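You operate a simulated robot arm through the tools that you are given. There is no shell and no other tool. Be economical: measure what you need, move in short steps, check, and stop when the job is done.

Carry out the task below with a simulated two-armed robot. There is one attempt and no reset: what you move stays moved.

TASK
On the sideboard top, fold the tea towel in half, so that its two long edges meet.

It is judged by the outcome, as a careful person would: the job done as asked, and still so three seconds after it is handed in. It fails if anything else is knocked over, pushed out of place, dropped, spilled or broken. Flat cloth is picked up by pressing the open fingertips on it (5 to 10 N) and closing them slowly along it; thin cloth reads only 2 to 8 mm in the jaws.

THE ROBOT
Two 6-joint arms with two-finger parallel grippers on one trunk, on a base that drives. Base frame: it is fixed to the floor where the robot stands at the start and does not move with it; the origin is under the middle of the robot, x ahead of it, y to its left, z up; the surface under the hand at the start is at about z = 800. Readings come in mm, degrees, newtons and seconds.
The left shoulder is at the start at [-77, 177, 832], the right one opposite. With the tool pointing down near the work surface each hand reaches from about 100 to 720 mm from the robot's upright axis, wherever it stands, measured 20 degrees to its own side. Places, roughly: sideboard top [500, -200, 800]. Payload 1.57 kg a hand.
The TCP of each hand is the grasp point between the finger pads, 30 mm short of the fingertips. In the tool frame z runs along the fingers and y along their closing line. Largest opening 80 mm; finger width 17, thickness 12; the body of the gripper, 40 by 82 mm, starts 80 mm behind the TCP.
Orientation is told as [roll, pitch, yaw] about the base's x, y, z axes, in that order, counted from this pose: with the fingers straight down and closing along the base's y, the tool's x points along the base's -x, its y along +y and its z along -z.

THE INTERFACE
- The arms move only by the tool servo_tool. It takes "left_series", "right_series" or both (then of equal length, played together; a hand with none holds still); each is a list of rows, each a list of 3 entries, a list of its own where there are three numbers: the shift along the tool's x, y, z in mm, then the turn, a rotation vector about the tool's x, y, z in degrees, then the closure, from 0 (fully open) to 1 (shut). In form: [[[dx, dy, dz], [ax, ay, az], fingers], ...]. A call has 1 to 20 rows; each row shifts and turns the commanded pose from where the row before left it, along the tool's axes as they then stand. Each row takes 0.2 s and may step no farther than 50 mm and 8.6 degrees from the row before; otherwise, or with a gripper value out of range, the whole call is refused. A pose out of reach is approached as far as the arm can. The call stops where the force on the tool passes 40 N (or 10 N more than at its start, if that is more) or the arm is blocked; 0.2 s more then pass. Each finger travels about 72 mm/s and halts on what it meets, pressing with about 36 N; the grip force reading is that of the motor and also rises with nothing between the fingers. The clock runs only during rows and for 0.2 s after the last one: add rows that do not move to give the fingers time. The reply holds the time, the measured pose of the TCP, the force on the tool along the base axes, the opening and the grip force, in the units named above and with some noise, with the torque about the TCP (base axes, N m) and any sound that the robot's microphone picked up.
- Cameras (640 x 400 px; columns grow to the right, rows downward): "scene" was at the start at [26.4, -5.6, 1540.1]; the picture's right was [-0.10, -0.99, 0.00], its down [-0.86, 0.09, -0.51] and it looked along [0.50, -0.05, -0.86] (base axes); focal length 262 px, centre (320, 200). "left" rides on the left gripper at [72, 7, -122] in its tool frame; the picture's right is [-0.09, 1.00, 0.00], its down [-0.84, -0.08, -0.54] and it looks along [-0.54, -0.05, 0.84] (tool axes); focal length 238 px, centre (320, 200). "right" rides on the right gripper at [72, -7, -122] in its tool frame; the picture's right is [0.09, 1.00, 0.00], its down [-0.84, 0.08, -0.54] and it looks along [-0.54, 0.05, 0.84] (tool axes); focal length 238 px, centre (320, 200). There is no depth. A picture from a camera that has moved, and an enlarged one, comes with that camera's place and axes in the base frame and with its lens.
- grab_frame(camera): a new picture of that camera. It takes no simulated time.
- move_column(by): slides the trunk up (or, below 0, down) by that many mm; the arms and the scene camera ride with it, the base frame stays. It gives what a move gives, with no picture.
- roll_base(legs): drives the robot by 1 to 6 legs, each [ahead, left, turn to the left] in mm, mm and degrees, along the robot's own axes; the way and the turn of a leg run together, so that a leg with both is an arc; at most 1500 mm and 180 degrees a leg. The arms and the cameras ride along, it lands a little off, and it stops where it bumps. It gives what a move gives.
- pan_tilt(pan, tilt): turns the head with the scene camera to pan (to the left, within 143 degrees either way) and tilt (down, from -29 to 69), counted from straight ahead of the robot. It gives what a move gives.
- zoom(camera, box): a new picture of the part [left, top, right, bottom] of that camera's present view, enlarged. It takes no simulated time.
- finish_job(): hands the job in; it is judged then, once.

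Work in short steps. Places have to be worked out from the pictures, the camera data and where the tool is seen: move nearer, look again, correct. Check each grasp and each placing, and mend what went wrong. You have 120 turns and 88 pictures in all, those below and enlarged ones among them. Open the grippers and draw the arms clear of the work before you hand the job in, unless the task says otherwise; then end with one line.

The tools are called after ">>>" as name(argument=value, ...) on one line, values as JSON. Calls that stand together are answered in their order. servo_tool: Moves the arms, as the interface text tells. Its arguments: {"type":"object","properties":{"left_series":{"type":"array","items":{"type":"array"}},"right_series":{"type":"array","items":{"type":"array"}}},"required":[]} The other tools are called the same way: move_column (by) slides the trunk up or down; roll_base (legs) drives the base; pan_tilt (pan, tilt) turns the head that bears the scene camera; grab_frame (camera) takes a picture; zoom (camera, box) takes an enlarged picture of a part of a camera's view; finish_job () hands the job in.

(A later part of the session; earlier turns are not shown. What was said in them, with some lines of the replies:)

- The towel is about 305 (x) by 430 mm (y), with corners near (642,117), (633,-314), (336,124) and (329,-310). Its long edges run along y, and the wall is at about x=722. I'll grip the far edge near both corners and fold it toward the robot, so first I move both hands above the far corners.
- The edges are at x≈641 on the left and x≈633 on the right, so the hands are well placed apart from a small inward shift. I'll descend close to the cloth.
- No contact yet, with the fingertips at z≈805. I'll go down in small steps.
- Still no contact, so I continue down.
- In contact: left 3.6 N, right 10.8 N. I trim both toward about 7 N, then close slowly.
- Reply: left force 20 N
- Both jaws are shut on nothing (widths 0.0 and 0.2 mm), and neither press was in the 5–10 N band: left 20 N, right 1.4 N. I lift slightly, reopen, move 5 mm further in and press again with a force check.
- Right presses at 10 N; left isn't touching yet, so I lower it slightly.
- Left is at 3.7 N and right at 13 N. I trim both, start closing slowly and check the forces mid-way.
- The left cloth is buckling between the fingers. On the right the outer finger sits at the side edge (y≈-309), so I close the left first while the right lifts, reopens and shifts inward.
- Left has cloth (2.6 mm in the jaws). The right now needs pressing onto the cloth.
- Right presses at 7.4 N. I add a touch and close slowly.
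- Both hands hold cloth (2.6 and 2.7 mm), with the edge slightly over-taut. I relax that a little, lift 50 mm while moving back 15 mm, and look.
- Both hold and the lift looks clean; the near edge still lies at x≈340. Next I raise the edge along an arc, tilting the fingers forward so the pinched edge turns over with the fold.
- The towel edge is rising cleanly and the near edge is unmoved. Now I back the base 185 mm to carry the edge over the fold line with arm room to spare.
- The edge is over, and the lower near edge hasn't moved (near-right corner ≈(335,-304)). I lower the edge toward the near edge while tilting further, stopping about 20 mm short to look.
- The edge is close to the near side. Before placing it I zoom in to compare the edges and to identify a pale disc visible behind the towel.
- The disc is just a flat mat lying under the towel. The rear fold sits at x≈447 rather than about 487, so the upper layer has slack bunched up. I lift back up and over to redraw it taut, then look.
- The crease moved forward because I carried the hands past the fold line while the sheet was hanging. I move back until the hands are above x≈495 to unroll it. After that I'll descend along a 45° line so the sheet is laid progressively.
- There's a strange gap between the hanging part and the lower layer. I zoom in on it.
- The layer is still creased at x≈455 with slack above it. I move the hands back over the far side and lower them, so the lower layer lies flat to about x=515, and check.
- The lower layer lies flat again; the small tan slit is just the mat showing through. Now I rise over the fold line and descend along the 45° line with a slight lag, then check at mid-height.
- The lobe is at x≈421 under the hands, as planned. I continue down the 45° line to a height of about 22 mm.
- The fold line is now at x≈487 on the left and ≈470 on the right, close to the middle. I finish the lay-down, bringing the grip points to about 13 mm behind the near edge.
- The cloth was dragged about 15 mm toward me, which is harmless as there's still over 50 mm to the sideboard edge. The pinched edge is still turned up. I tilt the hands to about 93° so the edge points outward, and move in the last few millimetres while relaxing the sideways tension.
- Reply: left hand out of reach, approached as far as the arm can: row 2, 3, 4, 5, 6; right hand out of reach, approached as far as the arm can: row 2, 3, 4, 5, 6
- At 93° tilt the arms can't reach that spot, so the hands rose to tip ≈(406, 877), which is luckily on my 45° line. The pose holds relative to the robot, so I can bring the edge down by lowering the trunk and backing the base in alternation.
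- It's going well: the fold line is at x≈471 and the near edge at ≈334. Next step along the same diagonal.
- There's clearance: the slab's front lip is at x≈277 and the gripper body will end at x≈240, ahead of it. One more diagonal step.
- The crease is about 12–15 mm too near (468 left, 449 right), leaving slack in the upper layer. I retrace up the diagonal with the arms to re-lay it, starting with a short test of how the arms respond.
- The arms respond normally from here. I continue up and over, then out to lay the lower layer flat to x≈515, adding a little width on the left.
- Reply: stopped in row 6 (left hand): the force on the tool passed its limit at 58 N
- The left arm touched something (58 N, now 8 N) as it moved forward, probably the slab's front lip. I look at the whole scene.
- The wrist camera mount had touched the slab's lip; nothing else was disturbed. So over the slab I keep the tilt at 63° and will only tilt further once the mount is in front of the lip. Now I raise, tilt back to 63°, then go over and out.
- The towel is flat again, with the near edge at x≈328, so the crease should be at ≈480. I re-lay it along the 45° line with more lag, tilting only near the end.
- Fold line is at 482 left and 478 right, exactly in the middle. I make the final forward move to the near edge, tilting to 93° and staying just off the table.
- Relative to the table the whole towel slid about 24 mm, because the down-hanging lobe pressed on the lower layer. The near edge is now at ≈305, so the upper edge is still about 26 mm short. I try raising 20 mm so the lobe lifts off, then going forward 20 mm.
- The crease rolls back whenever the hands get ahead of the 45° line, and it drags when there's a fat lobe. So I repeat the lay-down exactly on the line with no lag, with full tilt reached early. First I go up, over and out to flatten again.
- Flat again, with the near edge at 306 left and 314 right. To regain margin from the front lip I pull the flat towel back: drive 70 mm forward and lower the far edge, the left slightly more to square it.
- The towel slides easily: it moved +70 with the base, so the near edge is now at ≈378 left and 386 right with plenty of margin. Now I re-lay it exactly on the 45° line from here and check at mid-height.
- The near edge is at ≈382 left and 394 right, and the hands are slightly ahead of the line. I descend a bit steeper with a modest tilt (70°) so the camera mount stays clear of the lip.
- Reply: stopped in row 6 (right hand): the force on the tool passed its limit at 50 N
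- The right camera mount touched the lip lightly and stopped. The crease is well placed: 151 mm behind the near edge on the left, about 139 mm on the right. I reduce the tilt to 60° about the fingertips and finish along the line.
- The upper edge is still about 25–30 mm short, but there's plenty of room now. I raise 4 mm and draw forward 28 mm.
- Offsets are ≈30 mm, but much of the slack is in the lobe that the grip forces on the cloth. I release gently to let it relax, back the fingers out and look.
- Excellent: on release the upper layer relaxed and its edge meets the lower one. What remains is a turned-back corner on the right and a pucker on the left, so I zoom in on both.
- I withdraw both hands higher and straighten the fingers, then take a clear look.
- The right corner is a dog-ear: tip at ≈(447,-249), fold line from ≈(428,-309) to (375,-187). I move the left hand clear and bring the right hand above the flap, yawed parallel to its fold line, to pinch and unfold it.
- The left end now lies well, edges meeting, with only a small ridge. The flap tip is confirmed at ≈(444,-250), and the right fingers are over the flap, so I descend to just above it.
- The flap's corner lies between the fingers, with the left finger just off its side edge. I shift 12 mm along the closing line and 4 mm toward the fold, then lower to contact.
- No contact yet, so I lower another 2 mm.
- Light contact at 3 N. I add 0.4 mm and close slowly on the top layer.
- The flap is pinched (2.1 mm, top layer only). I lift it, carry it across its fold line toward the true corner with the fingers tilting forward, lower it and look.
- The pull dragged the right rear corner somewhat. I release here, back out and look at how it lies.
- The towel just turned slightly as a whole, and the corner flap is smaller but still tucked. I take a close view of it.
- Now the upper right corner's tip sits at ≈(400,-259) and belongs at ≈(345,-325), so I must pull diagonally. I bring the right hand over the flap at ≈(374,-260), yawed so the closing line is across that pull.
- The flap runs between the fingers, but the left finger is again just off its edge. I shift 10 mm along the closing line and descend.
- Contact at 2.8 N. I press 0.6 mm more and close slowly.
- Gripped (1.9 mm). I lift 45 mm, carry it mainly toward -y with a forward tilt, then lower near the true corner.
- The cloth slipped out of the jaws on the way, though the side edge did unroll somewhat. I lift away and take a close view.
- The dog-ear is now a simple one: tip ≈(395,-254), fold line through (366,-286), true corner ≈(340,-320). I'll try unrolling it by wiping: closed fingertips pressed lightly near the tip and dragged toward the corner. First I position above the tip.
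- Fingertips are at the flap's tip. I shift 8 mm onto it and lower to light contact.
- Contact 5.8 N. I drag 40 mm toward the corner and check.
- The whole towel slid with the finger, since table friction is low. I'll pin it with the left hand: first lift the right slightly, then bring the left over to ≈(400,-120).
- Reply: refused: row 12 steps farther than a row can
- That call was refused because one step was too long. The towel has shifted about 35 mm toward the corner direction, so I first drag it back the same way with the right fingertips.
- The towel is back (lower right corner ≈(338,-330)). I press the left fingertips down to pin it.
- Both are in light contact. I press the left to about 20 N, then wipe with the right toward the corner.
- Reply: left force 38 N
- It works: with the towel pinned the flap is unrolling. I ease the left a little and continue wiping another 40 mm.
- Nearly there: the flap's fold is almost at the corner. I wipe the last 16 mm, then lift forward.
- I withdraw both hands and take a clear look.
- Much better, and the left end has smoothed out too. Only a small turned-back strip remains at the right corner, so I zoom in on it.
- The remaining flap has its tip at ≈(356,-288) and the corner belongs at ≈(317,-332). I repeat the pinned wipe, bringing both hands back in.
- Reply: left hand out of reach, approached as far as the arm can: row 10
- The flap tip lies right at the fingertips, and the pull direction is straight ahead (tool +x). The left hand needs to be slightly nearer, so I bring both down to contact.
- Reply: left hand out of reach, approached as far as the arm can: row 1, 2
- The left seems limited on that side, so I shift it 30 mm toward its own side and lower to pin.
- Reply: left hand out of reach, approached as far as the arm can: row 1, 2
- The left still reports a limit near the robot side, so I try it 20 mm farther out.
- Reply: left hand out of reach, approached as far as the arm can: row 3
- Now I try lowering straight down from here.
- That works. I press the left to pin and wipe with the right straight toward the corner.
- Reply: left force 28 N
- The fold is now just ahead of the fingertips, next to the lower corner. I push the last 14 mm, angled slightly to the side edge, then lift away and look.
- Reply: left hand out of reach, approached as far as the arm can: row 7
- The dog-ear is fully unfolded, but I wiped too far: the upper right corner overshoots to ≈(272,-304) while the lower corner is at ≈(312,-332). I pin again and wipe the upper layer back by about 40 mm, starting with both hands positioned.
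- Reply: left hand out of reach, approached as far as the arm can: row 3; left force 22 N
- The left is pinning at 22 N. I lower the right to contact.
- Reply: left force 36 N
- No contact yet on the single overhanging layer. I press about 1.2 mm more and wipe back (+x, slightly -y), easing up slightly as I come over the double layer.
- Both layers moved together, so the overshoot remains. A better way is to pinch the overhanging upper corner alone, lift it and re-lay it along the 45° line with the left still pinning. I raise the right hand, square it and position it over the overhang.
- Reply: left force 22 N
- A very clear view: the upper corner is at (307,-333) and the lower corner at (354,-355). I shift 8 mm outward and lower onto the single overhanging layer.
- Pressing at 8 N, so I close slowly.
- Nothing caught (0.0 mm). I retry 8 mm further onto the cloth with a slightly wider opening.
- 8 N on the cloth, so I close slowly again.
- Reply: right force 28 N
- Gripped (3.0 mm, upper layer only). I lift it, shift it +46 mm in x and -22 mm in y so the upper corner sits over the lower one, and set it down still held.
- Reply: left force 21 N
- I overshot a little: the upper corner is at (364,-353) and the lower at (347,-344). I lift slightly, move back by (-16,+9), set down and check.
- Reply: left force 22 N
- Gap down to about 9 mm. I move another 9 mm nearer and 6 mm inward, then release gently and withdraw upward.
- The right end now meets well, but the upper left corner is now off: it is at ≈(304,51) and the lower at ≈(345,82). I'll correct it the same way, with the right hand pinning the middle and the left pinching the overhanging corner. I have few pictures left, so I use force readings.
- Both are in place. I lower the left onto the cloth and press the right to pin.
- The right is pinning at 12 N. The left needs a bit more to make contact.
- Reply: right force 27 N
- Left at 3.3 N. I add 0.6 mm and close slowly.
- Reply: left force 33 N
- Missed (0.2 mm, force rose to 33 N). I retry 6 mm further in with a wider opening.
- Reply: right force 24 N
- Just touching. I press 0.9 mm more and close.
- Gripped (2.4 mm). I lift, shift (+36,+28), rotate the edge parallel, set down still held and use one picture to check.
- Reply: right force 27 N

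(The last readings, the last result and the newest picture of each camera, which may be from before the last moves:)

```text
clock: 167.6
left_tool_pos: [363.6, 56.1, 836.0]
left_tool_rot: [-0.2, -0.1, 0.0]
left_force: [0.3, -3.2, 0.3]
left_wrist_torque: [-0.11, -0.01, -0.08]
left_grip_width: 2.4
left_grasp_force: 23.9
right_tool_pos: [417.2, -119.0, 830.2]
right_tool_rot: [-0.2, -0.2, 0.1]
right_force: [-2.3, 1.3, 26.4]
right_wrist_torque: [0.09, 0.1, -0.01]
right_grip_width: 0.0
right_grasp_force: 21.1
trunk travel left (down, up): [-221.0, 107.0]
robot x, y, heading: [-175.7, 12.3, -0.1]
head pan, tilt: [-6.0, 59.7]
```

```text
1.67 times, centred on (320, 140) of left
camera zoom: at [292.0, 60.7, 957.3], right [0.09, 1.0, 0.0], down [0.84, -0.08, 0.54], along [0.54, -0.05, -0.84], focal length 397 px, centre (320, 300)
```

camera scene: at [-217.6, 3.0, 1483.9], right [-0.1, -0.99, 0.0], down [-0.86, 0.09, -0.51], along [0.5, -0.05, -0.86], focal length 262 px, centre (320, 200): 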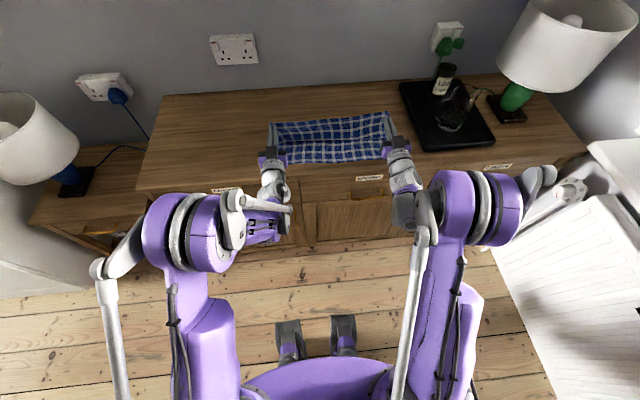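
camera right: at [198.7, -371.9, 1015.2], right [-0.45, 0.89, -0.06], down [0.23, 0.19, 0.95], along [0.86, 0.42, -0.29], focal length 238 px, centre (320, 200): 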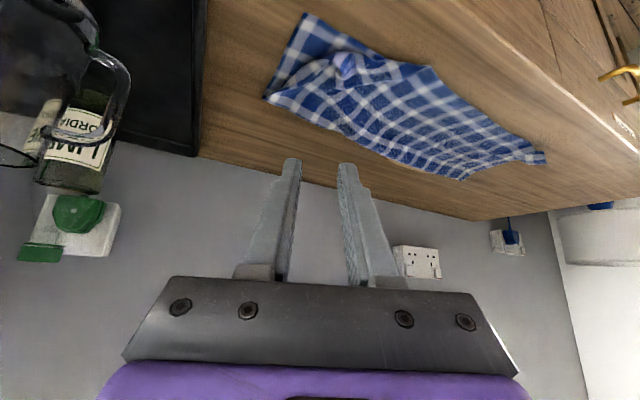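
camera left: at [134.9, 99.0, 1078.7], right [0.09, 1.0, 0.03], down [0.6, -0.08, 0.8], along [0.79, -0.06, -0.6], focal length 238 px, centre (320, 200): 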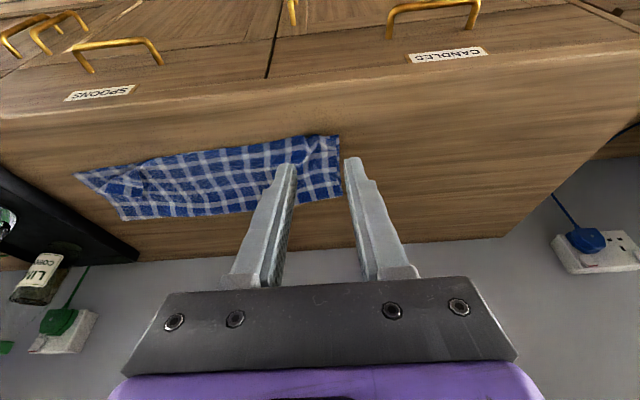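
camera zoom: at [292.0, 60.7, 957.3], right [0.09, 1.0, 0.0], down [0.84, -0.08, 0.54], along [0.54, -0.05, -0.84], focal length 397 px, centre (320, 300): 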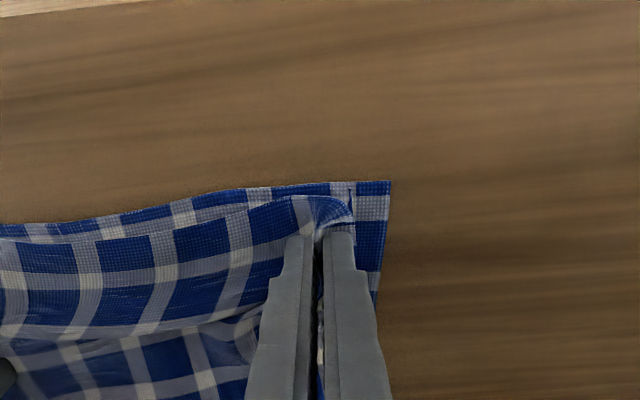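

Very good: the edges are within about 5–10 mm. I nudge the upper corner (-6,+7), release gently, and withdraw both hands clear.

>>> servo_tool(left_series=[[[0, 0, -3], [0, 0, 0], 1], [[3, 3.5, 0], [0, 0, 0], 1], [[3, 3.5, 0], [0, 0, 0], 1], [[0, 0, 3], [0, 0, 0], 1], [[0, 0, 0], [0, 0, 0], 0.9], [[0, 0, 0], [0, 0, 0], 0.8], [[0, 0, 0], [0, 0, 0], 0.7], [[0, 0, 0], [0, 0, 0], 0.6], [[0, 0, -5], [0, 0, 0], 0.6], [[0, 0, -20], [0, 0, 0], 0.6], [[0, 0, -40], [0, 0, 0], 0.6], [[0, 0, -40], [0, 0, 0], 0.6], [[0, 40, 0], [0, 0, 0], 0.6], [[0, 45, 0], [0, 0, 0], 0.6], [[0, 45, 0], [0, 0, 0], 0.6]], right_series=[[[0, 0, 0], [0, 0, 0], 1], [[0, 0, 0], [0, 0, 0], 1], [[0, 0, 0], [0, 0, 0], 1], [[0, 0, 0], [0, 0, 0], 1], [[0, 0, 0], [0, 0, 0], 1], [[0, 0, 0], [0, 0, 0], 1], [[0, 0, 0], [0, 0, 0], 1], [[0, 0, 0], [0, 0, 0], 1], [[0, 0, -3], [0, 0, 0], 1], [[0, 0, -20], [0, 0, 0], 1], [[0, 0, -45], [0, 0, 0], 1], [[0, 0, -45], [0, 0, 0], 1], [[30, -35, 0], [0, 0, 0], 1], [[30, -35, 0], [0, 0, 0], 1], [[30, -35, 0], [0, 0, 0], 1]])

>>> servo_tool(right_series=[[[30, -35, 0], [0, 0, 0], 0.5], [[30, -35, 0], [0, 0, 0], 0], [[20, -20, 0], [0, 0, 0], 0]], left_series=[[[10, 30, 0], [0, 0, 0], 0.3], [[10, 30, 0], [0, 0, 0], 0], [[0, 0, 0], [0, 0, 0], 0]])

>>> zoom(camera="scene", box=[250, 105, 410, 205])

```text
clock: 170.8
left_tool_pos: [359.7, 191.9, 937.9]
left_tool_rot: [-0.1, 0.0, 0.0]
left_force: [-0.4, -0.3, 0.0]
left_wrist_torque: [0.01, 0.0, 0.0]
left_grip_width: 31.8
left_grasp_force: 0.0
right_tool_pos: [327.1, -224.8, 944.3]
right_tool_rot: [0.0, -0.2, 0.1]
right_force: [0.3, 0.3, -0.2]
right_wrist_torque: [-0.01, -0.01, -0.03]
right_grip_width: 0.0
right_grasp_force: 20.8
trunk travel left (down, up): [-221.0, 107.0]
robot x, y, heading: [-171.9, 8.3, 0.1]
head pan, tilt: [-6.0, 59.7]
```

```text
clock: 171.6
left_tool_pos: [339.4, 251.2, 939.3]
left_tool_rot: [-0.1, 0.0, 0.0]
left_force: [0.6, 0.3, -0.4]
left_wrist_torque: [0.02, -0.03, -0.02]
left_grip_width: 80.1
left_grasp_force: 0.0
right_tool_pos: [247.1, -316.3, 943.5]
right_tool_rot: [-0.1, -0.1, 0.1]
right_force: [0.0, 0.4, 0.3]
right_wrist_torque: [0.0, -0.01, 0.0]
right_grip_width: 80.1
right_grasp_force: 0.0
trunk travel left (down, up): [-221.0, 107.0]
robot x, y, heading: [-177.4, 7.7, 0.1]
head pan, tilt: [-6.0, 59.7]
```

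```text
4.00 times, centred on (330, 155) of scene
camera zoom: at [-148.6, 2.7, 1483.8], right [-0.1, -0.99, 0.0], down [-0.86, 0.09, -0.51], along [0.5, -0.05, -0.86], focal length 1050 px, centre (280, 380)
```

zoom: 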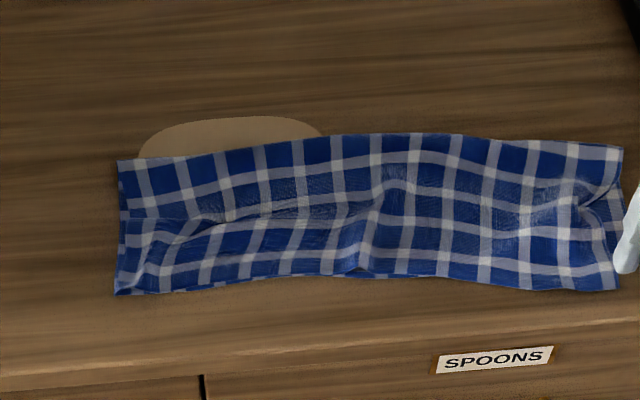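

The long edges and corners now meet along the whole length, with only mild wrinkles. Both grippers are open and clear, and nothing else has been disturbed, so I hand it in.

>>> finish_job()

```text
The job is handed in.
```

I folded the tea towel in half on the sideboard top, so its two long edges meet. The edges and corners line up along the whole length, with a few soft wrinkles left in the upper layer.
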